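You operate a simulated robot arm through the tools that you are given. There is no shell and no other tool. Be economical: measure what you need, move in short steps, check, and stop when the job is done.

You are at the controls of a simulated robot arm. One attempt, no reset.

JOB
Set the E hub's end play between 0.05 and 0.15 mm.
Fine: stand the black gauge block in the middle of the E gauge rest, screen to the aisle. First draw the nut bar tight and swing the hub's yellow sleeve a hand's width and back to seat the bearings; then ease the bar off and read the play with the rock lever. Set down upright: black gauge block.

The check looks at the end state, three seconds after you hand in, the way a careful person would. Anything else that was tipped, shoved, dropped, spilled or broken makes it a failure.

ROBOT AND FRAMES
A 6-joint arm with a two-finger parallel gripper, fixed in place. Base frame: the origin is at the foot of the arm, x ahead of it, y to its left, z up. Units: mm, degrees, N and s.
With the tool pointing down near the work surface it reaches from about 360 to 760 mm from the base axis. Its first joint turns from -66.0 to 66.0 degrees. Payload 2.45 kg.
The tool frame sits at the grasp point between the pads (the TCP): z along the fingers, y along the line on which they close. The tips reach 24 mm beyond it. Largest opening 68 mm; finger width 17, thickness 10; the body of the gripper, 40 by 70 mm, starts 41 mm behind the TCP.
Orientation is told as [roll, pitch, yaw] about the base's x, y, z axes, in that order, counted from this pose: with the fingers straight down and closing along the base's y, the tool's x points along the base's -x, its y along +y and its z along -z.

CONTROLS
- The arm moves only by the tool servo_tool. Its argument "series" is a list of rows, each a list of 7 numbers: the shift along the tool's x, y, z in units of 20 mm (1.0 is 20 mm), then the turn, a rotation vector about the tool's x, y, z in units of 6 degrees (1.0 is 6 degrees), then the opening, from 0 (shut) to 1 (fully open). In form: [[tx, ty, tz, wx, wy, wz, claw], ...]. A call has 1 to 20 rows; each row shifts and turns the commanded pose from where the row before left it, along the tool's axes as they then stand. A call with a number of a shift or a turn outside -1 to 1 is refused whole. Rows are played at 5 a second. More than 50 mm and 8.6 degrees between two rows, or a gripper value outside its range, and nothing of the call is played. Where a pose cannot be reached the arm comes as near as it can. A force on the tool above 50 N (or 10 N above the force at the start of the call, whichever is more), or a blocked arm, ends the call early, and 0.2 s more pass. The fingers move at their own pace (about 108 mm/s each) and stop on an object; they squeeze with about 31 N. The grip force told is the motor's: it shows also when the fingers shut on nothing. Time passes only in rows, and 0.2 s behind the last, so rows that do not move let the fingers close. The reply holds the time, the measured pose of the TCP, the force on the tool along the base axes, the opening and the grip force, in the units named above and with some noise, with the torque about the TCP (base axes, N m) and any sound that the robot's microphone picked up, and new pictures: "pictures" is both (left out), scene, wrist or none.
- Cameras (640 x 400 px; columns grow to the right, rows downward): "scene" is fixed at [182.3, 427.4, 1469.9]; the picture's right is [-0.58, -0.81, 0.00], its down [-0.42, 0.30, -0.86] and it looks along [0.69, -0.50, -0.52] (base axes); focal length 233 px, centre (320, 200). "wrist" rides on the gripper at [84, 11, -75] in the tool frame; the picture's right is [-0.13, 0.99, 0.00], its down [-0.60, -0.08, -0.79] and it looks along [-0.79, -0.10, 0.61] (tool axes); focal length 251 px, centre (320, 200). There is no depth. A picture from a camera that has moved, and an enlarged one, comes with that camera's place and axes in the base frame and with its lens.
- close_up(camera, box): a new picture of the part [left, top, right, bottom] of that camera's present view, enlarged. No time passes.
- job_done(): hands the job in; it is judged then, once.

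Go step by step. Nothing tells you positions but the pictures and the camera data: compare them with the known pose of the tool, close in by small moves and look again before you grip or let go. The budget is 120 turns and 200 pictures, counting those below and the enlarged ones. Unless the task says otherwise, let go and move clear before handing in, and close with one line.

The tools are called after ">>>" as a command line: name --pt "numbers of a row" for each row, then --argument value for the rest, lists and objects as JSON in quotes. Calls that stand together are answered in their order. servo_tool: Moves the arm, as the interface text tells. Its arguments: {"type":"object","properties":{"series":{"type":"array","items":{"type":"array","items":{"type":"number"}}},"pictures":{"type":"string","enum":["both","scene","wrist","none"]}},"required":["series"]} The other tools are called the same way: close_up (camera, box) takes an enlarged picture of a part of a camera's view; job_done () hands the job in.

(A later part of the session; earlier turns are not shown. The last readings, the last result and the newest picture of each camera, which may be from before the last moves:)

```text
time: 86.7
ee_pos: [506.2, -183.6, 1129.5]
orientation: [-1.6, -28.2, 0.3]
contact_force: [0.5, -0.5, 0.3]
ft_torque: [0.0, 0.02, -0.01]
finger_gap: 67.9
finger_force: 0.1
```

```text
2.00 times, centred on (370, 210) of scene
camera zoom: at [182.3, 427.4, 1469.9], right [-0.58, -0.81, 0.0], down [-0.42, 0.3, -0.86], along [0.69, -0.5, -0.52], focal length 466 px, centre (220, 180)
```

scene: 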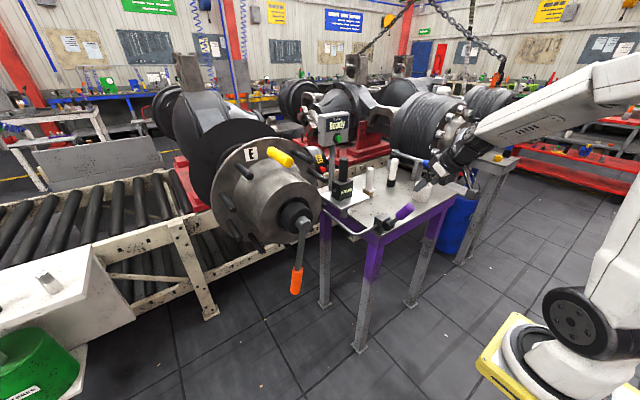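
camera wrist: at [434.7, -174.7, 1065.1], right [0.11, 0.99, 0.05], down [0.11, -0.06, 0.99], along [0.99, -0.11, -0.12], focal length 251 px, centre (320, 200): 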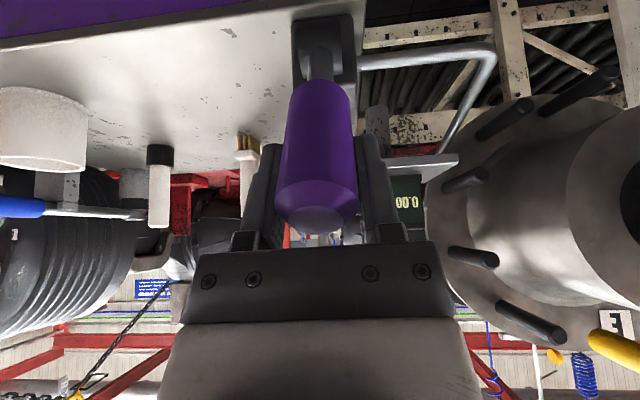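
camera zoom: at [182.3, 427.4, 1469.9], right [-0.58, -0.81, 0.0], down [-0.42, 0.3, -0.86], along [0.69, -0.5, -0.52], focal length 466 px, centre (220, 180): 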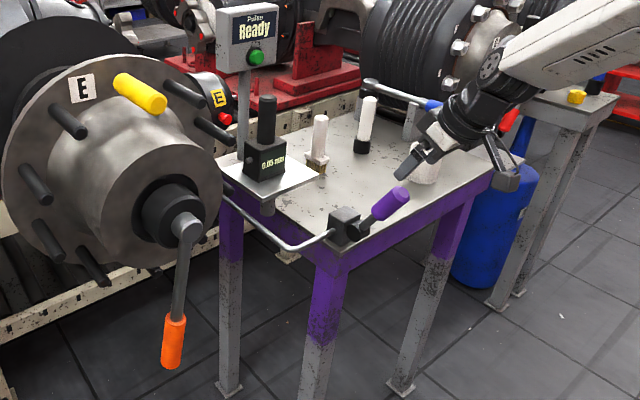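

>>> servo_tool --pt "-0.3 1 -0.4 0 -0.95 0 1" --pt "-0.3 1 -0.4 0 -0.95 0 1" --pt "0 1 0 0 -0.9 0 1" --pt "0 1 0 0 0 0 1" --pt "0 1 0 0 0 0 1" --pt "0 1 0 0 0 0 1" --pt "0 1 0 0 0 0 1" --pt "0 1 0 0 0 0 1" --pt "0 1 0 0 0 0 1" --pt "0 1 0 0 0 0 1" --pt "0 1 0 0 0 0 1" --pt "0 1 0 0 0 0 1" --pt "0 1 0 0 0 0 1" --pt "0 1 0 0 0 0 1" --pt "0 1 0 0 0 0 1" --pt "0 1 0 0 0 0 1" --pt "0 1 0 0 0 0 1" --pt "0 1 0 0 0 0 1" --pt "0 0.8 0 0.2 0 0 1" --pictures "none"

```text
time: 90.7
ee_pos: [509.6, 182.5, 1140.4]
orientation: [-3.2, -44.9, 0.8]
contact_force: [-0.1, 0.3, 0.2]
ft_torque: [0.0, 0.0, 0.03]
finger_gap: 68.1
finger_force: 0.0
out of reach, approached as far as the arm can: row 9, 10
```

>>> servo_tool --pt "0.48 0.02 0.884 -0.377 0 0.377 1" --pt "0.48 0.02 0.884 0 0 0 1" --pt "0.48 0.02 0.884 0 0 0 1" --pt "0.48 0.02 0.884 0 0 0 1" --pt "0.48 0.02 0.884 0 0 0 1" --pt "0.48 0.02 0.884 0 0 0 1" --pt "0.48 0.02 0.884 0 0 0 1" --pt "0.48 0.02 0.884 0 0 0 1" --pt "0.48 0.02 0.884 0 0 0 1" --pt "0.48 0.02 0.884 0 0 0 1" --pt "0.48 0.02 0.884 0 0 0 1" --pt "0.48 0.02 0.884 0 0 0 1" --pt "0.48 0.02 0.884 0 0 0 1" --pt "0.48 0.02 0.884 0 0 0 1" --pt "0 0 0 0 -1 0 1" --pt "0 0 0 0 -1 0 1" --pt "0 0 0 0 -1 0 1" --pt "0 0 0 0 -0.33 0 1" --pictures "wrist"

```text
time: 94.5
ee_pos: [604.2, 205.4, 878.2]
orientation: [1.2, -64.8, -2.6]
contact_force: [0.3, 0.1, -0.1]
ft_torque: [-0.02, -0.02, -0.01]
finger_gap: 68.3
finger_force: 0.1
out of reach, approached as far as the arm can: row 17, 18
camera wrist: at [500.8, 217.9, 835.6], right [0.08, 0.99, 0.13], down [-0.46, -0.07, 0.88], along [0.88, -0.13, 0.45], focal length 251 px, centre (320, 200)
```

wrist: 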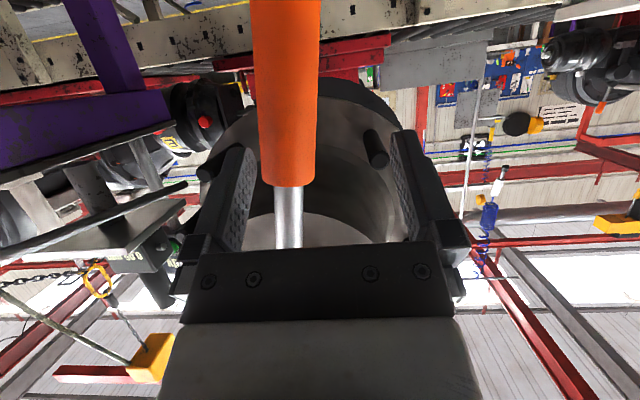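

>>> servo_tool --pt "0 -0.85 0 0 0 0 1" --pt "-0.15 0 0.72 0 0 0 1" --pt "-0.15 0 0.72 0 0 0 1" --pt "-0.15 0 0.72 0 0 0 1" --pt "0 0 0 0 0 0 1" --pictures "wrist"

```text
time: 95.7
ee_pos: [653.2, 195.9, 871.1]
orientation: [2.2, -65.0, -3.4]
contact_force: [-0.1, 0.0, 0.1]
ft_torque: [0.01, 0.04, 0.03]
finger_gap: 68.1
finger_force: 0.0
out of reach, approached as far as the arm can: row 1
camera wrist: at [550.6, 208.3, 827.1], right [0.08, 0.99, 0.13], down [-0.46, -0.08, 0.88], along [0.88, -0.13, 0.45], focal length 251 px, centre (320, 200)
```

wrist: 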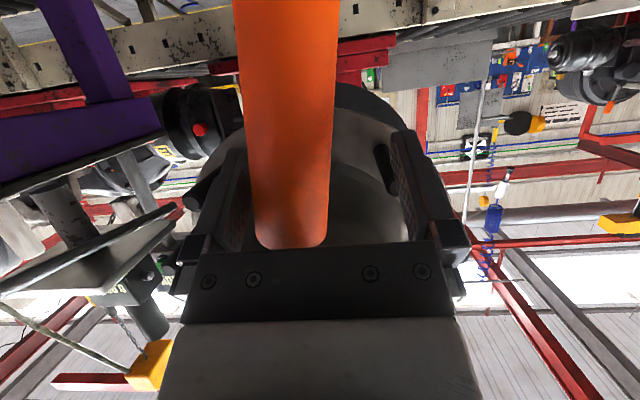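

>>> servo_tool --pt "0.01 -0.38 0 0 0 0 1" --pt "0.03 -0.38 0.01 0 0 0 1" --pt "0.03 -0.38 0.01 0 0 0 1" --pt "0.03 -0.38 0.01 0 0 0 1" --pt "0.02 -0.38 0.01 0 0 0 1" --pt "0.02 -0.38 0.01 0 0 0 1" --pt "0.01 -0.38 0 0 0 0 1" --pt "0 -0.38 0 0 0 0 1" --pt "0 0 0 0 0 0 1" --pictures "wrist"

```text
time: 97.6
ee_pos: [659.6, 148.4, 870.1]
orientation: [0.0, -64.4, -1.3]
contact_force: [-21.3, -1.3, 14.4]
ft_torque: [0.23, -0.89, 0.26]
finger_gap: 67.9
finger_force: 0.1
out of reach, approached as far as the arm can: row 5, 6, 7, 8
stopped in row 9: the force on the tool passed its limit at 53 N (the readings are from after the stop); the commanded pose is now the measured one
camera wrist: at [555.7, 160.1, 828.1], right [0.08, 0.99, 0.12], down [-0.45, -0.07, 0.89], along [0.89, -0.12, 0.44], focal length 251 px, centre (320, 200)
```

wrist: 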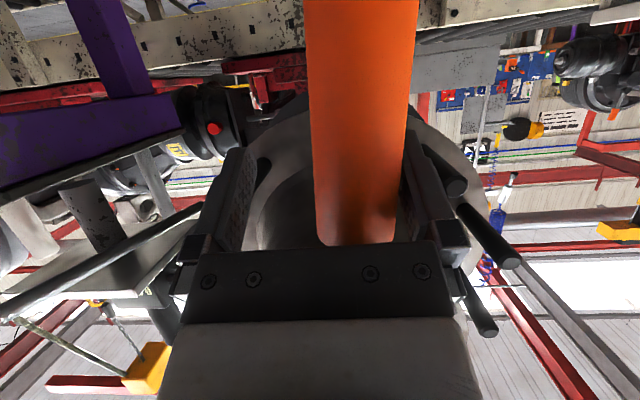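

>>> servo_tool --pt "0.21 0.3 -0.45 0 0 0 1" --pt "0.21 0.2 -0.45 0 0 0 1" --pt "0.21 0 -0.9 0 0 0 1" --pt "0.42 0 -0.9 0 0 0 1" --pictures "none"

>>> close_up --camera "scene" --box '[250, 180, 350, 310]'

```text
time: 98.6
ee_pos: [615.4, 171.8, 880.9]
orientation: [-1.5, -64.1, 0.0]
contact_force: [-0.6, -0.4, 0.7]
ft_torque: [0.0, 0.01, -0.01]
finger_gap: 67.9
finger_force: 0.0
out of reach, approached as far as the arm can: row 3, 4
```

```text
3.08 times, centred on (300, 245) of scene
camera zoom: at [182.3, 427.4, 1469.9], right [-0.58, -0.81, 0.0], down [-0.42, 0.3, -0.86], along [0.69, -0.5, -0.52], focal length 716 px, centre (382, 62)
```

zoom: 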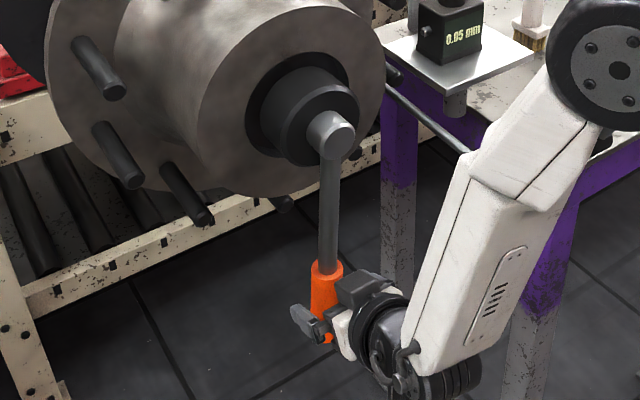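

>>> servo_tool --pt "0 0 0 0 1 0 1" --pt "0 0 0 0 1 0 1" --pt "-0.6 -0.2 0.39 0 0 0 1" --pt "-0.6 0 0.39 0 0 0 1" --pt "0 0 0 0 0 0 1" --pictures "wrist"

```text
time: 99.8
ee_pos: [641.9, 165.4, 890.7]
orientation: [0.1, -52.3, -1.3]
contact_force: [-0.3, 0.4, 0.2]
ft_torque: [0.03, 0.01, 0.03]
finger_gap: 68.1
finger_force: 0.0
camera wrist: at [531.3, 178.3, 871.8], right [0.1, 0.99, 0.1], down [-0.26, -0.07, 0.96], along [0.96, -0.12, 0.25], focal length 251 px, centre (320, 200)
```

wrist: 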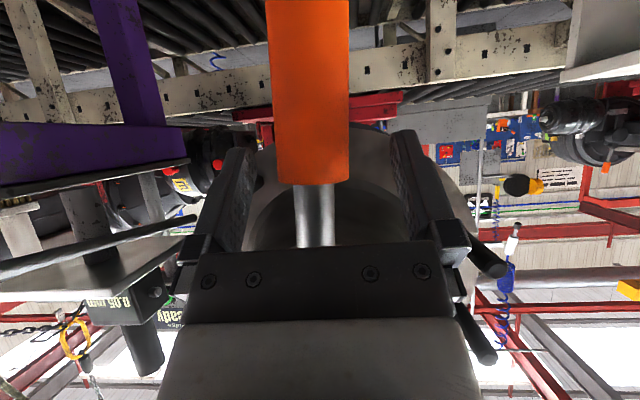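

>>> servo_tool --pt "0.2 -0.35 0.15 0 0 0 1" --pt "0 -0.35 0 0 0 0 1" --pt "0 -0.35 0 0 0 0 1" --pt "0 -0.35 0 0 0 0 1" --pt "0 -0.22 0 0 0 0 1" --pt "0 0 0 0 0 0 1" --pictures "none"

>>> close_up --camera "scene" --box '[250, 180, 350, 310]'

```text
time: 101.2
ee_pos: [641.7, 135.1, 884.2]
orientation: [0.0, -52.3, -1.2]
contact_force: [-0.8, 8.5, -5.7]
ft_torque: [-0.04, 0.02, 0.07]
finger_gap: 68.2
finger_force: 0.0
```

```text
3.08 times, centred on (300, 245) of scene
camera zoom: at [182.4, 427.6, 1469.8], right [-0.58, -0.81, 0.0], down [-0.42, 0.3, -0.86], along [0.69, -0.5, -0.52], focal length 716 px, centre (382, 62)
```

zoom: 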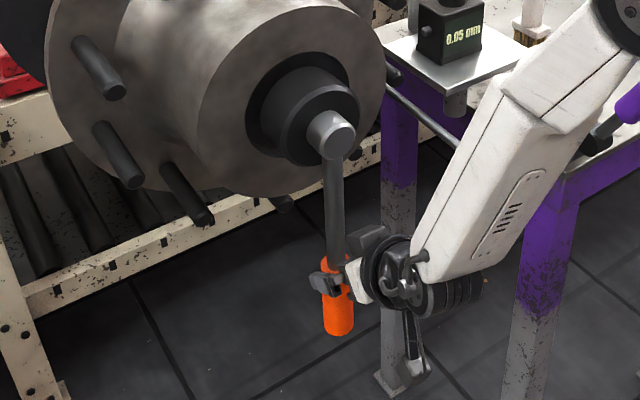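

>>> servo_tool --pt "0 0.6 0 0 0 0 1" --pt "0.62 0 -0.79 0 0 0 1" --pt "0.62 0 -0.79 0 0 0 1" --pt "-0.5 0 -0.85 0 0 0 1" --pt "-0.5 0 -0.85 0 0 0 1" --pt "-0.5 0 -0.85 0 0 0 1" --pt "-0.5 0 -0.85 0 0 0 1" --pt "-0.5 0 -0.85 0 0 0 1" --pt "-0.5 0 -0.85 0 0 0 1" --pt "-0.5 0 -0.85 0 0 0 1" --pt "-0.5 0 -0.85 0 0 0 1" --pt "-0.5 0 -0.85 0 0 0 1" --pt "-0.5 0 -0.85 0 0 0 1" --pt "-0.5 0 -0.85 0 0 0 1" --pt "-0.5 0 -0.85 0 0 0 1" --pt "-0.5 0 -0.85 0 0 0 1" --pictures "none"

```text
time: 104.6
ee_pos: [504.2, 151.8, 1123.7]
orientation: [0.1, -52.2, -1.2]
contact_force: [-0.7, 0.1, -0.2]
ft_torque: [0.02, -0.01, 0.02]
finger_gap: 67.9
finger_force: 0.0
```

>>> servo_tool --pt "0 -1 0 0 0 0 1" --pt "0 -1 0 0 0 0 1" --pt "0 -1 0 0 0 0 1" --pt "0 -1 0 0 0 0 1" --pt "0 -1 0 0 0 0 1" --pt "0 -1 0 0 0 0 1" --pt "0 -1 0 0 0 0 1" --pt "0 -1 0 0 0 0 1" --pt "0 -1 0 0 0 0 1" --pt "0 -1 0 0 0 0 1" --pt "0 -1 0 0 0 0 1" --pt "0 -1 0 0 0 0 1" --pt "0 -1 0 0 0 0 1" --pt "0 -1 0 0 0.9 0 1" --pt "0 -1 0 0 0.9 0 1" --pt "0 -1 0 0 0.95 0 1" --pt "0 -0.8 0 0 0.95 0 1" --pictures "wrist"

```text
time: 108.2
ee_pos: [496.0, -49.0, 1109.0]
orientation: [0.7, -30.2, -1.2]
contact_force: [0.0, 0.5, 0.2]
ft_torque: [-0.01, 0.03, 0.03]
finger_gap: 68.0
finger_force: 0.0
out of reach, approached as far as the arm can: row 8, 9, 10, 11, 12, 13, 14, 17
camera wrist: at [386.8, -38.6, 1133.7], right [0.13, 0.99, 0.07], down [0.12, -0.09, 0.99], along [0.98, -0.12, -0.13], focal length 251 px, centre (320, 200)
```

wrist: 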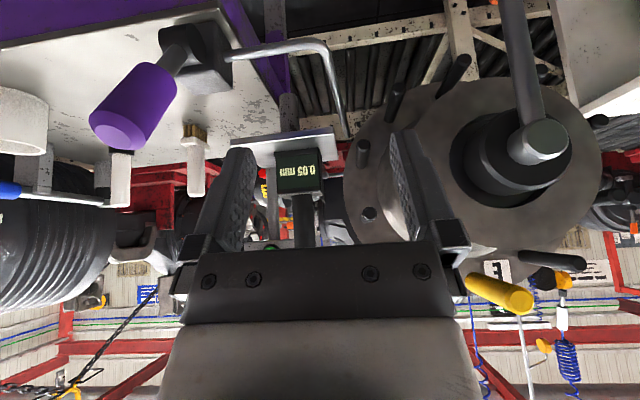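

>>> servo_tool --pt "-0.14 -0.98 -0.07 0 0 0 1" --pt "-0.14 -0.98 -0.07 0 0 0 1" --pt "-0.14 -0.98 -0.07 0 0 0 1" --pt "-0.14 -0.98 -0.07 0 0 0 1" --pt "-0.14 -0.98 -0.07 0 0 0 1" --pt "-0.14 -0.98 -0.07 0 0 0 1" --pt "0 -0.98 0 0 0 0 1" --pictures "wrist"

```text
time: 109.8
ee_pos: [505.3, -188.6, 1125.6]
orientation: [0.2, -30.1, -1.2]
contact_force: [1.1, 0.2, -0.5]
ft_torque: [0.01, -0.02, 0.02]
finger_gap: 68.2
finger_force: 0.1
camera wrist: at [394.8, -176.2, 1148.8], right [0.13, 0.99, 0.07], down [0.12, -0.08, 0.99], along [0.98, -0.12, -0.13], focal length 251 px, centre (320, 200)
```

wrist: 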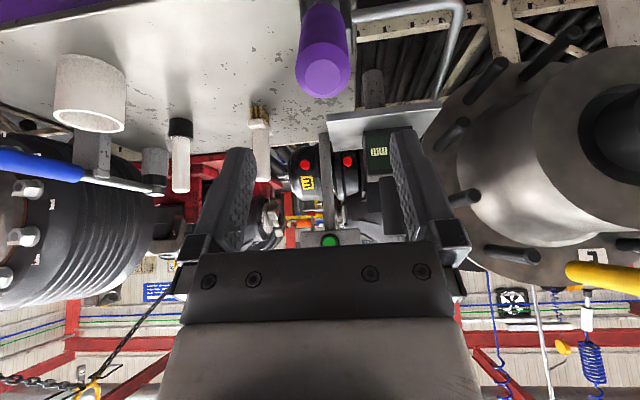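

>>> servo_tool --pt "0.064 0.03 0.91 0 0 0 1" --pt "0.064 0.03 0.91 0 0 0 1" --pt "0.064 0.03 0.91 0 0 0 1" --pt "0.064 0.03 0.91 0 0 0 1" --pt "0.064 0.03 0.91 0 0 0 1" --pt "0 0 0 0 0 0 0.3" --pt "0 0 0 0 0 0 0.3" --pt "0 0 0 0 0 0 0.3" --pictures "wrist"

```text
time: 111.6
ee_pos: [544.6, -185.2, 1042.7]
orientation: [0.2, -30.0, -1.2]
contact_force: [4.4, 15.4, 2.2]
ft_torque: [1.09, -0.5, 0.56]
finger_gap: 31.6
finger_force: 44.4
camera wrist: at [434.6, -173.7, 1067.0], right [0.13, 0.99, 0.07], down [0.13, -0.08, 0.99], along [0.98, -0.12, -0.13], focal length 251 px, centre (320, 200)
```

wrist: 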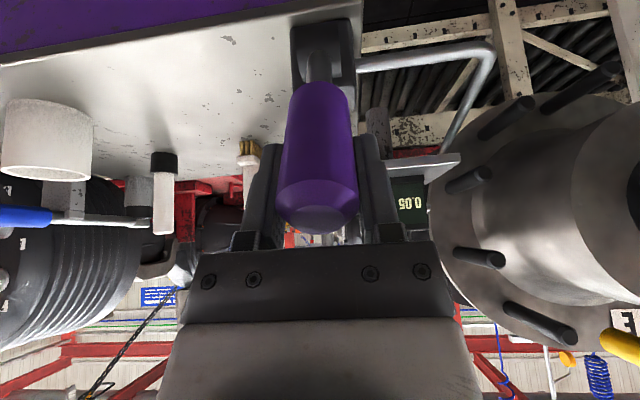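

>>> servo_tool --pt "0.215 0.08 -0.02 0 -0.33 0 0.3" --pt "0.215 0 -0.02 0 -0.33 0 0.3" --pt "0.215 0 -0.01 0 -0.33 0 0.3" --pt "0.215 0 0 0 -0.33 0 0.3" --pt "0.215 0 0 0 -0.33 0 0.3" --pt "0.215 0 0 0 -0.33 0 0.3" --pt "0.215 0 0 0 -0.33 0 0.3" --pt "0.215 0 0 0 -0.33 0 0.3" --pt "0.215 0 0 0 -0.33 0 0.3" --pt "0 0 0 0 0 0 0.3" --pictures "none"

>>> close_up --camera "scene" --box '[320, 160, 420, 240]'

```text
time: 113.8
ee_pos: [513.9, -185.7, 1021.1]
orientation: [-0.2, -48.2, -1.2]
contact_force: [-4.7, -17.6, 23.8]
ft_torque: [1.12, -1.39, 0.92]
finger_gap: 31.9
finger_force: 44.7
```

```text
5.00 times, centred on (370, 200) of scene
camera zoom: at [181.7, 427.0, 1470.1], right [-0.58, -0.81, 0.0], down [-0.42, 0.3, -0.86], along [0.69, -0.5, -0.52], focal length 1164 px, centre (70, 200)
```

zoom: 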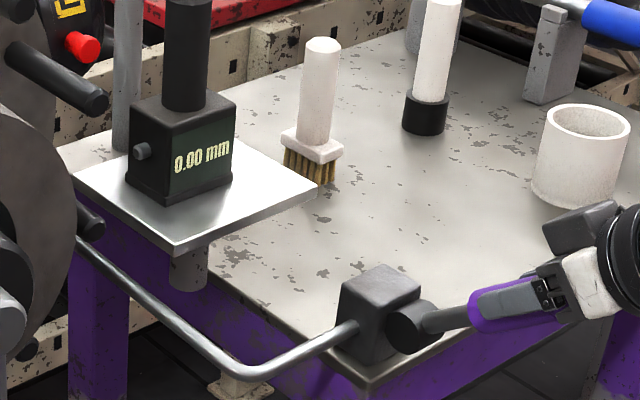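

>>> servo_tool --pt "-0.215 0 0 0 0.33 0 0.3" --pt "-0.215 0 0 0 0.33 0 0.3" --pt "-0.215 0 0 0 0.33 0 0.3" --pt "-0.215 0 0 0 0.33 0 0.3" --pt "0 0 0 0 0 0 0.3" --pictures "none"

>>> close_up --camera "scene" --box '[320, 160, 420, 240]'

>>> servo_tool --pt "-0.215 0 0 0 0.33 0 0.3" --pt "-0.215 0 0 0 0.33 0 0.3" --pt "-0.215 0 0 0 0.33 0 0.3" --pt "-0.215 0 0 0 0.33 0 0.3" --pt "-0.215 0 0.02 0 0.33 0 0.3" --pt "-0.1 0 0.05 0 0.15 0 0.3" --pt "0 0 0 0 0 0 0.3" --pictures "none"

>>> close_up --camera "scene" --box '[320, 160, 420, 240]'

```text
time: 115.0
ee_pos: [523.9, -185.3, 1030.4]
orientation: [0.0, -39.8, -1.3]
contact_force: [20.8, -30.0, -16.7]
ft_torque: [1.02, -0.59, 1.1]
finger_gap: 31.9
finger_force: 44.8
```

```text
5.00 times, centred on (370, 200) of scene
camera zoom: at [183.2, 426.3, 1470.1], right [-0.58, -0.81, 0.0], down [-0.42, 0.3, -0.85], along [0.69, -0.5, -0.52], focal length 1164 px, centre (70, 200)
```

zoom: 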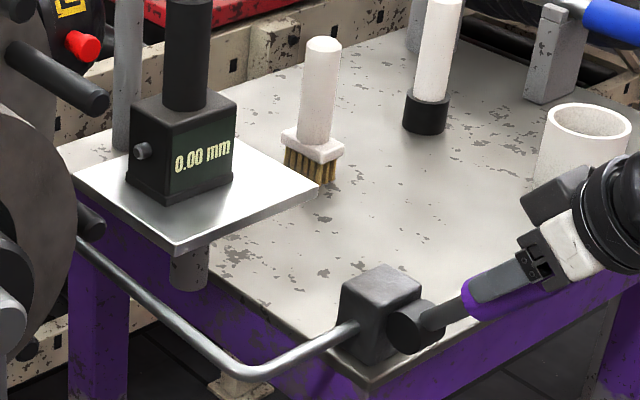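

```text
time: 115.8
ee_pos: [532.7, -186.2, 1036.3]
orientation: [-0.2, -34.3, -1.4]
contact_force: [14.4, -14.1, -15.3]
ft_torque: [1.29, -0.44, 1.09]
finger_gap: 31.7
finger_force: 44.7
stopped in row 3: the force on the tool passed its limit at 51 N (the readings are from after the stop); the commanded pose is now the measured one
```

```text
5.00 times, centred on (370, 200) of scene
camera zoom: at [183.0, 426.9, 1470.0], right [-0.58, -0.81, 0.0], down [-0.42, 0.3, -0.85], along [0.69, -0.5, -0.52], focal length 1164 px, centre (70, 200)
```

zoom: 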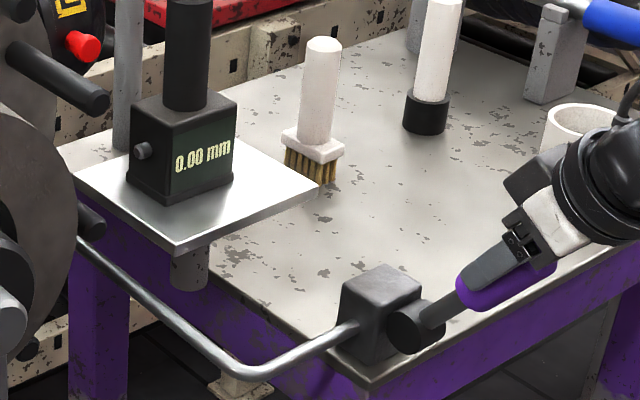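

>>> servo_tool --pt "-0.1 0 0.15 0 0.2 0 0.3" --pt "-0.2 0 0.05 0 0.3 0 0.3" --pt "-0.2 0 0.05 0 0.3 0 0.3" --pt "-0.2 0 0.02 0 0.25 0 0.3" --pt "-0.15 0 0 0 0.2 0 0.3" --pt "0 0 0 0 0 0 0.3" --pictures "none"

>>> close_up --camera "scene" --box '[320, 160, 420, 240]'

```text
time: 116.7
ee_pos: [544.9, -186.5, 1042.6]
orientation: [-0.1, -29.3, -1.2]
contact_force: [-16.9, -1.7, 13.8]
ft_torque: [1.25, -0.39, 0.69]
finger_gap: 31.7
finger_force: 44.6
stopped in row 4: the force on the tool passed its limit at 53 N (the readings are from after the stop); the commanded pose is now the measured one
```

```text
5.00 times, centred on (370, 200) of scene
camera zoom: at [181.5, 427.4, 1470.0], right [-0.58, -0.81, 0.0], down [-0.42, 0.3, -0.86], along [0.69, -0.5, -0.52], focal length 1164 px, centre (70, 200)
```

zoom: 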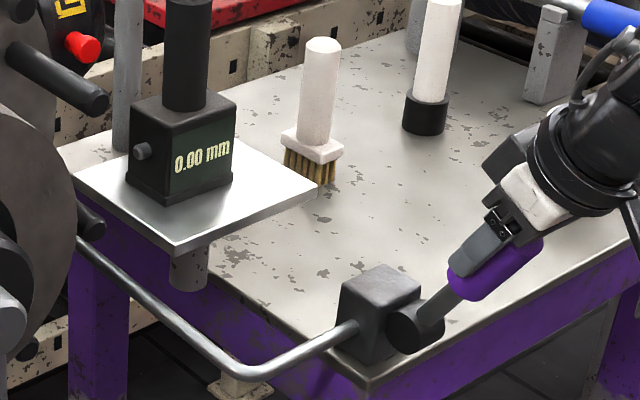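

>>> servo_tool --pt "-0.1 0 -0.08 0 0.15 0 0.3" --pt "-0.15 0 0 0 0.2 0 0.3" --pt "-0.1 0 0 0 0.1 0 0.3" --pt "0 0 0 0 0 0 0.3" --pictures "none"

>>> close_up --camera "scene" --box '[320, 160, 420, 240]'

```text
time: 117.7
ee_pos: [547.6, -184.3, 1042.8]
orientation: [0.0, -26.1, -1.5]
contact_force: [-37.3, -20.3, -12.7]
ft_torque: [1.08, -0.73, 0.49]
finger_gap: 31.7
finger_force: 44.5
```

```text
5.00 times, centred on (370, 200) of scene
camera zoom: at [181.4, 426.6, 1470.3], right [-0.58, -0.81, 0.0], down [-0.42, 0.3, -0.86], along [0.69, -0.5, -0.52], focal length 1164 px, centre (70, 200)
```

zoom: 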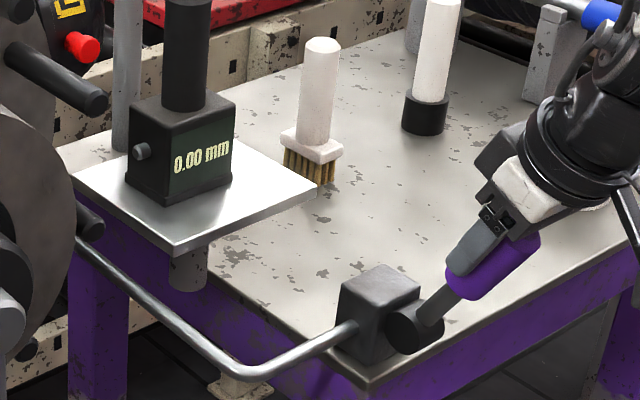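

>>> servo_tool --pt "0.2 -0.08 0 0 -0.3 0 0.3" --pt "0.215 0 0 0 -0.33 0 0.3" --pt "0.215 0 -0.02 0 -0.33 0 0.3" --pt "0.215 0 -0.02 0 -0.33 0 0.3" --pt "0.215 0 -0.01 0 -0.33 0 0.3" --pt "0.215 0 0 0 -0.33 0 0.3" --pt "0.215 0 0 0 -0.33 0 0.3" --pt "0.215 0 0 0 -0.33 0 0.3" --pt "0.215 0 0 0 -0.33 0 0.3" --pt "0.215 0 0 0 -0.33 0 0.3" --pt "0 0 0 0 0 0 0.3" --pictures "none"

>>> close_up --camera "scene" --box '[320, 160, 420, 240]'

```text
time: 120.1
ee_pos: [516.3, -185.2, 1024.6]
orientation: [-0.1, -46.4, -1.1]
contact_force: [21.2, 13.1, -3.2]
ft_torque: [1.22, -1.51, 0.5]
finger_gap: 31.5
finger_force: 44.9
```

```text
5.00 times, centred on (370, 200) of scene
camera zoom: at [183.0, 427.7, 1469.7], right [-0.58, -0.81, 0.0], down [-0.42, 0.3, -0.85], along [0.69, -0.5, -0.52], focal length 1164 px, centre (70, 200)
```

zoom: 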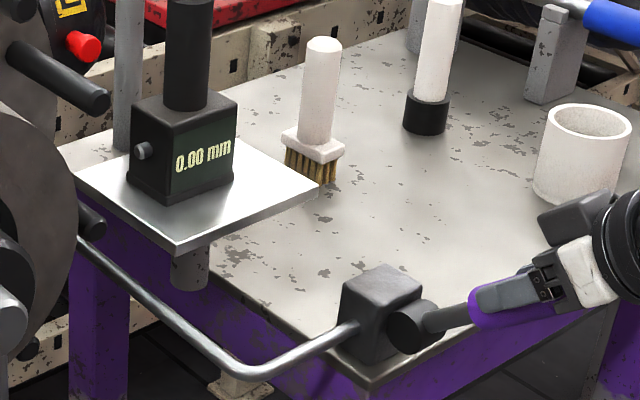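

>>> servo_tool --pt "0.2 0 0.06 0 -0.3 0 0.3" --pt "0.2 0 0.03 0 -0.3 0 0.3" --pt "0.15 0 0.02 0 -0.2 0 0.3" --pt "0 0 0 0 0 0 0.3" --pictures "none"

>>> close_up --camera "scene" --box '[320, 160, 420, 240]'

```text
time: 121.1
ee_pos: [509.2, -185.2, 1015.7]
orientation: [-0.2, -51.2, -1.0]
contact_force: [-19.0, 20.4, 29.2]
ft_torque: [1.41, -1.01, 0.93]
finger_gap: 31.3
finger_force: 44.7
```

```text
5.00 times, centred on (370, 200) of scene
camera zoom: at [181.2, 428.2, 1469.8], right [-0.58, -0.81, 0.0], down [-0.42, 0.3, -0.86], along [0.69, -0.5, -0.52], focal length 1164 px, centre (70, 200)
```

zoom: 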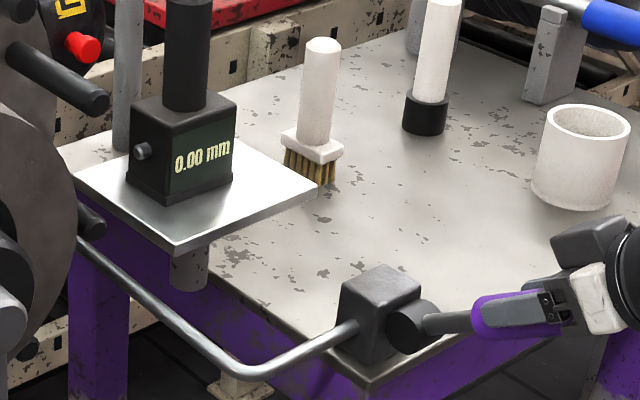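

>>> servo_tool --pt "-0.1 -0.1 -0.08 0 0.2 0 0.3" --pt "-0.215 0 0 0 0.33 0 0.3" --pt "-0.215 0 0 0 0.33 0 0.3" --pt "-0.215 0 0.02 0 0.33 0 0.3" --pt "-0.215 0 0.02 0 0.33 0 0.3" --pt "-0.215 0 0.03 0 0.33 0 0.3" --pt "-0.215 0 0.03 0 0.33 0 0.3" --pt "-0.215 0 0.03 0 0.33 0 0.3" --pt "-0.215 0 0.02 0 0.33 0 0.3" --pt "-0.215 0 0.02 0 0.33 0 0.3" --pt "0 0 0 0 0 0 0.3" --pictures "none"

>>> close_up --camera "scene" --box '[320, 160, 420, 240]'

```text
time: 123.5
ee_pos: [539.1, -186.2, 1039.6]
orientation: [0.4, -31.8, -1.2]
contact_force: [-23.2, 27.5, 15.0]
ft_torque: [0.94, 1.41, 0.18]
finger_gap: 31.2
finger_force: 44.5
```

```text
5.00 times, centred on (370, 200) of scene
camera zoom: at [181.4, 428.3, 1469.8], right [-0.58, -0.81, 0.0], down [-0.42, 0.3, -0.86], along [0.69, -0.5, -0.52], focal length 1164 px, centre (70, 200)
```

zoom: 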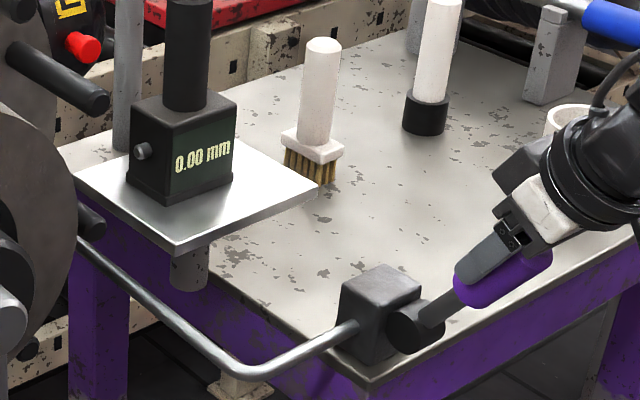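

>>> servo_tool --pt "-0.05 0.08 -0.05 0 0 0 0.3" --pt "0 0 0 0 0 0 1" --pt "0 0 0 0 0 0 1" --pt "0 0 -0.7 0 0 0 1" --pt "0 0 -1 0 0 0 1" --pt "0 0 -1 0 0 0 1" --pt "0 0 -1 0 0 0 1" --pt "0 0 -1 0 0 0 1" --pt "0 0 -0.7 0 0 0 1" --pt "0 1 0 0 -0.9 0 1" --pt "0 1 0 0 -0.9 0 1" --pt "0 1 0 0 -0.9 0 1" --pictures "none"

>>> servo_tool --pt "-0.2 1 0 0 0 0 1" --pt "-0.2 1 0 0 0 0 1" --pt "-0.2 1 0 0 0 0 1" --pt "-0.2 1 0 0 0 0 1" --pt "0 1 0 0 0 0 1" --pt "0 1 0 0 0 0 1" --pt "0 1 0 0 0 0 1" --pt "0 1 0 0 0 0 1" --pt "0 1 0 0 0 0 1" --pt "0 1 0 0 0 0 1" --pt "0 1 0 0 0 0 1" --pt "0 1 0 0 0 0 1" --pt "0 1 0 0 0 0 1" --pt "0 0.9 0 0 0 0 1" --pictures "wrist"

```text
time: 126.1
ee_pos: [486.0, -126.9, 1132.0]
orientation: [-0.3, -48.2, -0.9]
contact_force: [-0.9, 0.2, 0.4]
ft_torque: [0.02, -0.03, -0.01]
finger_gap: 67.7
finger_force: 0.1
```

```text
time: 129.1
ee_pos: [504.9, 106.1, 1147.9]
orientation: [-0.2, -48.2, -1.1]
contact_force: [-0.1, -1.1, -0.4]
ft_torque: [0.0, 0.02, -0.02]
finger_gap: 67.9
finger_force: 0.0
out of reach, approached as far as the arm can: row 6, 7, 8, 9
camera wrist: at [393.0, 117.4, 1135.6], right [0.11, 0.99, 0.09], down [-0.19, -0.07, 0.98], along [0.98, -0.12, 0.18], focal length 251 px, centre (320, 200)
```

wrist: 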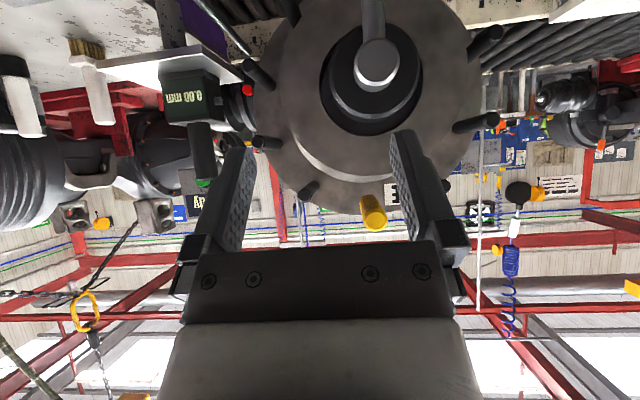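

>>> servo_tool --pt "0.478 0.164 0.873 0 0 0 1" --pt "0.478 0.164 0.873 0 0 0 1" --pt "0.478 0.164 0.873 0 0 0 1" --pt "0.478 0.164 0.873 0 0 0 1" --pt "0.478 0.164 0.873 0 0 0 1" --pt "0.478 0.164 0.873 0 0 0 1" --pt "0.478 0.164 0.873 0 0 0 1" --pt "0.478 0.164 0.873 0 0 0 1" --pt "0.478 0.164 0.873 0 0 0 1" --pt "0.478 0.164 0.873 0 0 0 1" --pt "0.478 0.164 0.873 0 0 0 1" --pt "0.478 0.164 0.873 0 0 0 1" --pt "0.478 0.164 0.873 0 0 0 1" --pt "0.478 0.164 0.873 0 -0.6 0 1" --pictures "wrist"

```text
time: 132.1
ee_pos: [599.0, 147.6, 881.4]
orientation: [-0.3, -51.8, -1.0]
contact_force: [-0.6, 0.9, 0.0]
ft_torque: [0.0, 0.02, 0.0]
finger_gap: 67.8
finger_force: 0.0
camera wrist: at [487.5, 159.9, 863.7], right [0.1, 0.99, 0.1], down [-0.25, -0.07, 0.96], along [0.96, -0.12, 0.24], focal length 251 px, centre (320, 200)
```

wrist: 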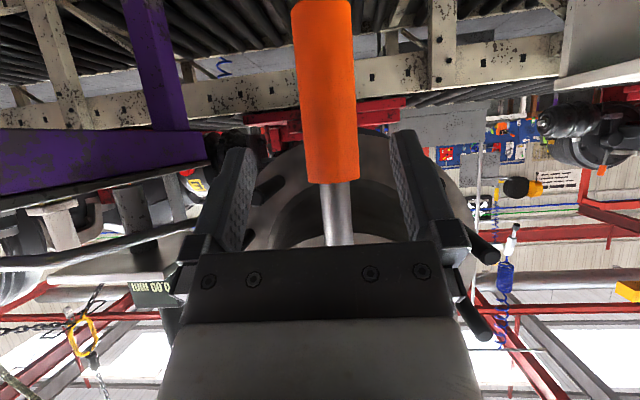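

>>> servo_tool --pt "-0.44 0 0.565 0 0 0 1" --pt "-0.44 0 0.565 0 0 0 1" --pt "-0.44 0 0.565 0 0 0 1" --pt "0 -0.35 0 0 0 0 1" --pt "0 -0.35 0 0 0 0 1" --pt "0 -0.35 0 0 0 0 1" --pt "0 -0.3 0 0 0 0 1" --pt "0 0 0 0 0 0 1" --pictures "none"

>>> close_up --camera "scene" --box '[250, 180, 350, 310]'

```text
time: 133.9
ee_pos: [641.3, 119.7, 882.5]
orientation: [-0.3, -51.9, -0.9]
contact_force: [1.0, 8.7, -1.0]
ft_torque: [-0.1, 0.06, 0.03]
finger_gap: 68.1
finger_force: 0.0
```

```text
3.08 times, centred on (300, 245) of scene
camera zoom: at [182.4, 427.6, 1469.8], right [-0.58, -0.81, 0.0], down [-0.42, 0.3, -0.86], along [0.69, -0.5, -0.52], focal length 716 px, centre (382, 62)
```

zoom: 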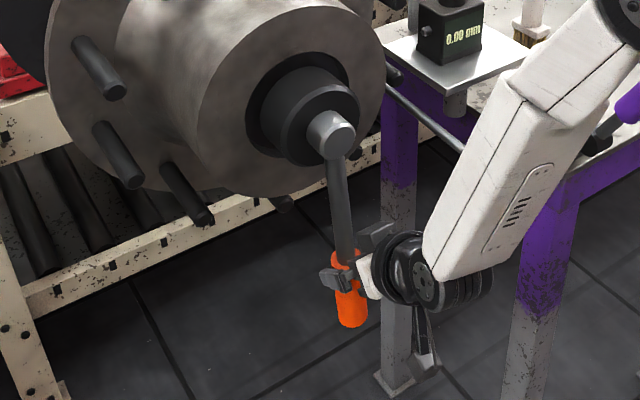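

>>> servo_tool --pt "0 -0.35 0 0 0 0 1" --pt "-0.02 -0.35 -0.02 0 0 0 1" --pt "-0.03 -0.35 -0.02 0 0 0 1" --pt "-0.04 -0.35 -0.03 0 0 0 1" --pt "0 0 0 0 0 0 1" --pictures "none"

>>> close_up --camera "scene" --box '[250, 180, 350, 310]'

```text
time: 135.1
ee_pos: [639.8, 93.4, 885.7]
orientation: [-0.4, -51.7, -1.0]
contact_force: [1.1, 9.4, -6.1]
ft_torque: [-0.24, 0.03, -0.01]
finger_gap: 68.1
finger_force: 0.1
```

```text
3.08 times, centred on (300, 245) of scene
camera zoom: at [182.5, 427.6, 1469.8], right [-0.58, -0.81, 0.0], down [-0.42, 0.3, -0.86], along [0.69, -0.5, -0.52], focal length 716 px, centre (382, 62)
```

zoom: 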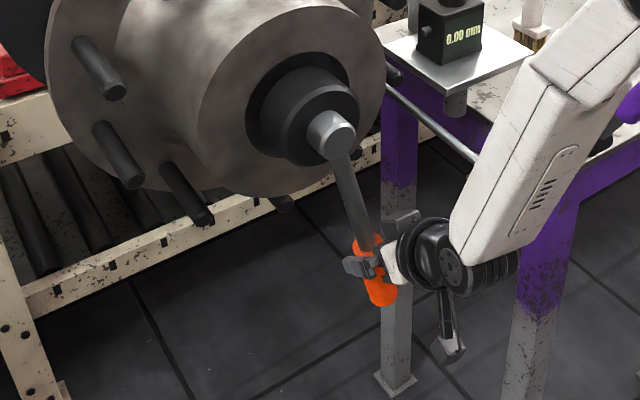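

>>> servo_tool --pt "0 0.6 0 0 0 0 1" --pt "0.62 0 -0.79 0 0 0 1" --pt "0.62 0 -0.79 0 0 0 1" --pt "-0.5 0 -0.85 0 0 0 1" --pt "-0.5 0 -0.85 0 0 0 1" --pt "-0.5 0 -0.85 0 0 0 1" --pt "-0.5 0 -0.85 0 0 0 1" --pt "-0.5 0 -0.85 0 0 0 1" --pt "-0.5 0 -0.85 0 0 0 1" --pt "-0.5 0 -0.85 0 0 0 1" --pt "-0.5 0 -0.85 0 0 0 1" --pt "-0.5 0 -0.85 0 0 0 1" --pt "-0.5 0 -0.85 0 0 0 1" --pt "-0.5 0 -0.85 0 0 0 1" --pt "-0.8 0 -0.6 0 0 0 1" --pt "-0.8 0 -0.6 0 0 0 1" --pictures "none"

>>> servo_tool --pt "0 -1 0 0 0.5 0 1" --pt "0 -1 0 0 0.5 0 1" --pt "0 -1 0 0 0.5 0 1" --pt "0 -1 0 0 0.5 0 1" --pt "0 -1 0 0 0.5 0 1" --pt "0 -1 0 0 0.5 0 1" --pt "0 -1 0 0 0.3 0 1" --pt "0 -1 0 0 0.3 0 1" --pt "0 -1 0 0 0 0 1" --pt "0 -1 0 0 0 0 1" --pt "0 -1 0 0 0 0 1" --pt "0 -1 0 0 0 0 1" --pt "0 -1 0 0 0 0 1" --pt "0 -1 0 0 0 0 1" --pictures "none"

```text
time: 138.5
ee_pos: [521.1, 106.5, 1128.7]
orientation: [-0.2, -51.8, -1.1]
contact_force: [-0.2, -0.4, 0.7]
ft_torque: [0.0, -0.02, -0.04]
finger_gap: 68.0
finger_force: 0.0
```

```text
time: 141.5
ee_pos: [531.2, -73.9, 1091.7]
orientation: [-8.4, -31.7, 1.2]
contact_force: [-0.4, -0.5, -0.5]
ft_torque: [0.01, -0.02, 0.0]
finger_gap: 68.3
finger_force: 0.1
out of reach, approached as far as the arm can: row 6, 7, 8, 9, 10, 11, 12, 13, 14
```

>>> servo_tool --pt "0 -0.9 -0.8 0 0 0 1" --pt "0 -0.9 -0.8 0 0 0 1" --pt "0 -0.9 0 -0.3 0 0.18 1" --pt "0 -0.9 0 -0.3 0 0.18 1" --pt "0 -0.9 0 -0.3 0 0.18 1" --pt "0 -0.9 0 -0.3 0 0.18 1" --pictures "wrist"

```text
time: 142.9
ee_pos: [521.3, -83.9, 1065.1]
orientation: [-6.9, -33.2, -0.9]
contact_force: [-0.1, -0.3, -1.0]
ft_torque: [0.02, -0.02, 0.01]
finger_gap: 67.7
finger_force: 0.0
out of reach, approached as far as the arm can: row 1, 2, 3, 4, 5, 6
camera wrist: at [410.8, -64.2, 1081.0], right [0.19, 0.98, -0.03], down [0.07, 0.01, 1.0], along [0.98, -0.19, -0.07], focal length 251 px, centre (320, 200)
```

wrist: 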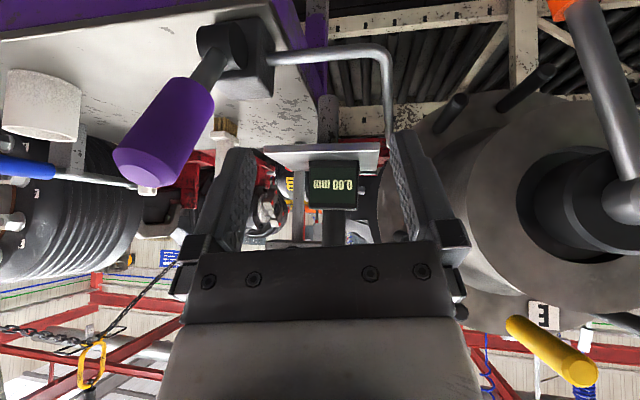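

>>> servo_tool --pt "-1 0.2 -0.6 0 0 0 1" --pt "-1 0.2 -0.6 0 0 0 1" --pt "-0.7 0 -0.8 0 0 0 1" --pt "-0.6 0 -0.8 0 0 0 1" --pictures "none"

```text
time: 143.9
ee_pos: [542.5, -80.0, 1128.4]
orientation: [-9.8, -33.4, 0.9]
contact_force: [-0.2, 0.2, 0.0]
ft_torque: [-0.01, 0.02, -0.01]
finger_gap: 68.1
finger_force: 0.0
out of reach, approached as far as the arm can: row 1, 2, 3, 4
```

>>> servo_tool --pt "-0.3 0 -0.8 0 0 0 1" --pt "-0.3 0 -0.8 0 0 0 1" --pt "0 0 0 -0.65 0 0.4 1" --pt "0 0 0 -0.7 0 0.4 1" --pictures "none"

```text
time: 144.9
ee_pos: [532.2, -76.0, 1144.1]
orientation: [-10.3, -33.4, 1.2]
contact_force: [-0.4, -0.6, -0.2]
ft_torque: [0.06, 0.0, 0.02]
finger_gap: 68.1
finger_force: 0.0
out of reach, approached as far as the arm can: row 1, 2, 3, 4
```

>>> servo_tool --pt "0 0.5 -0.5 0 -1 0 1" --pt "0 0.5 -0.5 0 -1 0 1" --pt "0 0.5 -0.5 0 -1 0 1" --pt "0 0.5 -0.5 0 0 0 1" --pt "0 0.5 -0.5 -0.4 0 0.3 1" --pt "0 0.5 -0.5 -0.4 0 0.3 1" --pictures "both"

```text
time: 146.3
ee_pos: [498.2, -16.3, 1174.5]
orientation: [-4.8, -48.1, -0.4]
contact_force: [1.0, 0.5, 0.7]
ft_torque: [0.01, 0.0, -0.02]
finger_gap: 68.1
finger_force: 0.1
out of reach, approached as far as the arm can: row 3
camera wrist: at [387.7, 1.2, 1163.0], right [0.15, 0.99, 0.04], down [-0.19, -0.01, 0.98], along [0.97, -0.16, 0.19], focal length 251 px, centre (320, 200)
```

scene: 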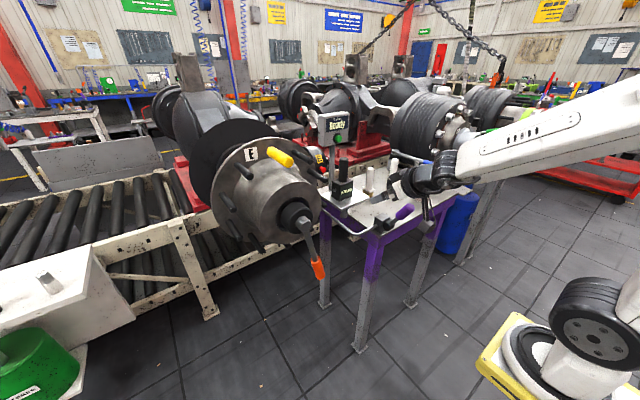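
wrist: 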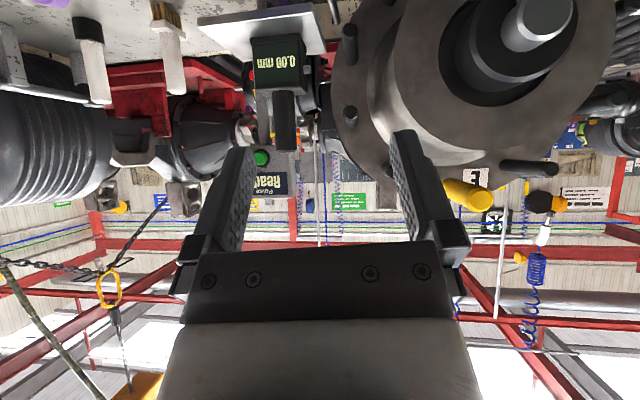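

>>> servo_tool --pt "0 0 0 -0.27 0 0.3 1" --pt "0 0 0 -0.27 0 0.3 1" --pt "0 -1 0 0 0 0 1" --pt "0 -1 0 0 0 0 1" --pt "0 -1 0 0 0 0 1" --pt "0 -1 0 0 0 0 1" --pt "0 -1 0 0 0 0 1" --pt "0 -1 0 0 0 0 1" --pt "0 -1 0 0 0 0 1" --pt "0 -1 0 0 0 0 1" --pt "0 -0.5 0 0 0 0 1" --pt "0 0 0 0 1 0 1" --pt "0 0 0 0 1 0 1" --pt "0 0 0 0 1 0 1" --pictures "wrist"

```text
time: 149.3
ee_pos: [497.8, -168.0, 1182.5]
orientation: [1.1, -34.3, -4.3]
contact_force: [-0.4, -0.3, -0.9]
ft_torque: [-0.04, 0.02, -0.03]
finger_gap: 67.8
finger_force: 0.2
out of reach, approached as far as the arm can: row 2, 3, 4
camera wrist: at [387.2, -151.2, 1197.6], right [0.17, 0.98, 0.09], down [0.05, -0.1, 0.99], along [0.98, -0.16, -0.06], focal length 251 px, centre (320, 200)
```

wrist: 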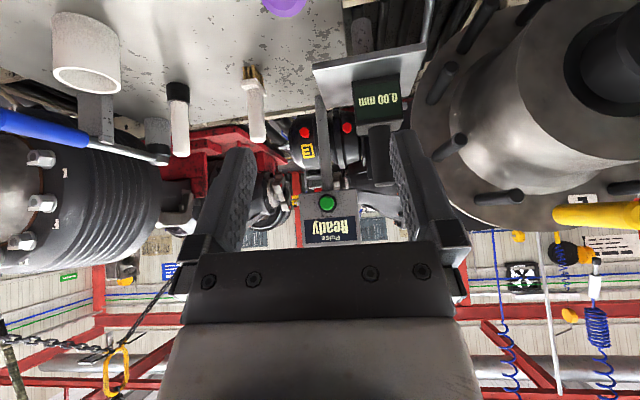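

>>> servo_tool --pt "0 0 0 -0.25 0.6 -0.69 1" --pt "0.36 -0.225 0.79 0 0 0 1" --pt "0.36 -0.225 0.79 0 0 0 1" --pt "0.36 -0.225 0.79 0 0 0 1" --pt "0.36 -0.225 0.79 0 0 0 1" --pictures "wrist"

```text
time: 150.5
ee_pos: [505.4, -184.1, 1112.6]
orientation: [-0.1, -30.9, 0.7]
contact_force: [0.2, -0.4, 0.1]
ft_torque: [0.01, -0.03, 0.02]
finger_gap: 68.0
finger_force: 0.0
camera wrist: at [394.7, -175.7, 1135.6], right [0.1, 0.99, 0.06], down [0.11, -0.08, 0.99], along [0.99, -0.09, -0.12], focal length 251 px, centre (320, 200)
```

wrist: 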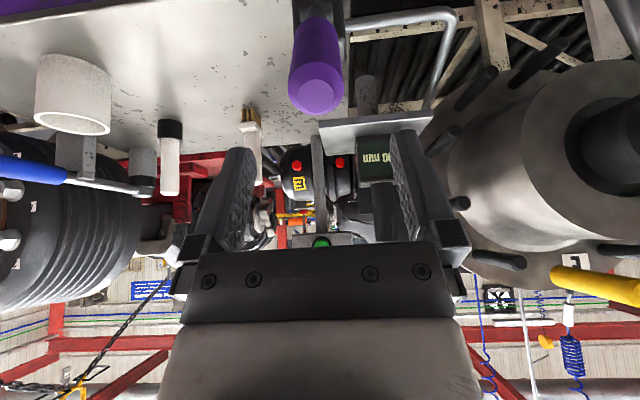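

Now grip the rock lever again and rock it slowly, reading at several angles.

>>> servo_tool --pt "0.02 -0.02 0.8 0 0 0 1" --pt "0.02 -0.02 0.8 0 0 0 1" --pt "0.01 -0.02 0.8 0 0 0 1" --pt "0 -0.02 0.8 0 0 0 1" --pt "0 0 0.8 0 0 0 1" --pt "0 0 0 0 0 0 0.3" --pt "0 0 0 0 0 0 0.3" --pt "0 0 0 0 0 0 0.3" --pictures "none"

>>> servo_tool --pt "-0.15 0 0 0 0.2 0 0.3" --pt "-0.15 0 0 0 0.2 0 0.3" --pt "0 0 0 0 0 0 0.3" --pt "0 0 0 0 0 0 0.3" --pictures "none"

>>> close_up --camera "scene" --box '[320, 160, 420, 240]'

```text
time: 152.3
ee_pos: [547.9, -184.9, 1043.3]
orientation: [-0.1, -30.8, 0.8]
contact_force: [3.6, -3.3, -6.3]
ft_torque: [-0.53, -0.23, 0.0]
finger_gap: 30.1
finger_force: 44.0
```

```text
time: 153.3
ee_pos: [550.4, -184.7, 1044.6]
orientation: [0.1, -27.9, 0.5]
contact_force: [-16.4, -15.3, -26.7]
ft_torque: [-0.7, 0.15, -0.32]
finger_gap: 29.9
finger_force: 43.8
```

```text
5.00 times, centred on (370, 200) of scene
camera zoom: at [182.3, 426.8, 1470.1], right [-0.58, -0.81, 0.0], down [-0.42, 0.3, -0.85], along [0.69, -0.5, -0.52], focal length 1164 px, centre (70, 200)
```

zoom: 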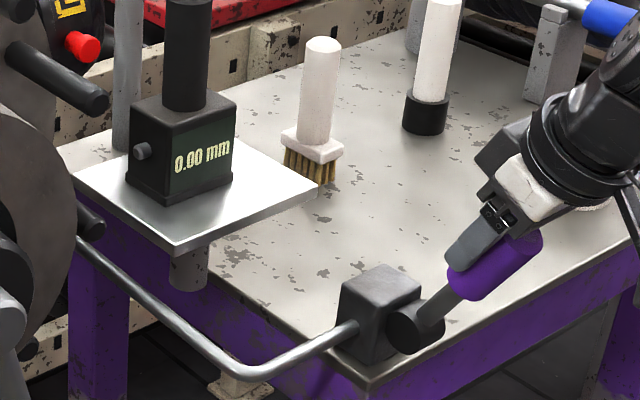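

>>> servo_tool --pt "0.2 0 0.05 0 -0.3 0 0.3" --pt "0.2 0 0 0 -0.3 0 0.3" --pt "0.2 0 0 0 -0.3 0 0.3" --pt "0.2 0 -0.02 0 -0.3 0 0.3" --pt "0.2 0 -0.02 0 -0.3 0 0.3" --pt "0.2 0 -0.02 0 -0.3 0 0.3" --pt "0.2 0 0 0 -0.3 0 0.3" --pt "0 0 0 0 0 0 0.3" --pt "0 0 0 0 0 0 0.3" --pictures "none"

>>> close_up --camera "scene" --box '[320, 160, 420, 240]'

>>> servo_tool --pt "0.2 0 0.02 0 -0.3 0 0.3" --pt "0.2 0 0.02 0 -0.3 0 0.3" --pt "0.2 0 0.02 0 -0.3 0 0.3" --pt "0 0 0 0 0 0 0.3" --pt "0 0 0 0 0 0 0.3" --pictures "none"

>>> close_up --camera "scene" --box '[320, 160, 420, 240]'

```text
time: 155.3
ee_pos: [526.6, -185.1, 1034.0]
orientation: [-0.1, -41.2, 0.8]
contact_force: [3.9, 3.5, 18.3]
ft_torque: [-0.53, -1.45, -0.28]
finger_gap: 28.3
finger_force: 42.7
```

```text
5.00 times, centred on (370, 200) of scene
camera zoom: at [182.1, 427.6, 1469.9], right [-0.58, -0.81, 0.0], down [-0.42, 0.3, -0.86], along [0.69, -0.5, -0.52], focal length 1164 px, centre (70, 200)
```

zoom: 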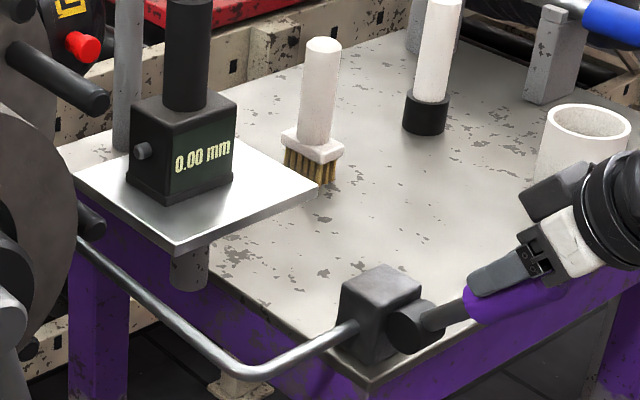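

```text
time: 156.1
ee_pos: [518.8, -185.2, 1024.9]
orientation: [-0.1, -45.6, 0.7]
contact_force: [-19.1, 5.0, 17.5]
ft_torque: [-0.01, 0.28, -0.04]
finger_gap: 27.9
finger_force: 42.7
stopped in row 3: the force on the tool passed its limit at 50 N (the readings are from after the stop); the commanded pose is now the measured one
```

```text
5.00 times, centred on (370, 200) of scene
camera zoom: at [181.5, 427.7, 1470.0], right [-0.58, -0.81, 0.0], down [-0.42, 0.3, -0.86], along [0.69, -0.5, -0.52], focal length 1164 px, centre (70, 200)
```

zoom: 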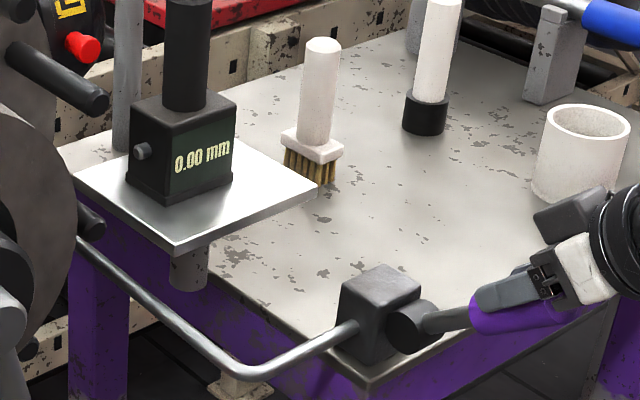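

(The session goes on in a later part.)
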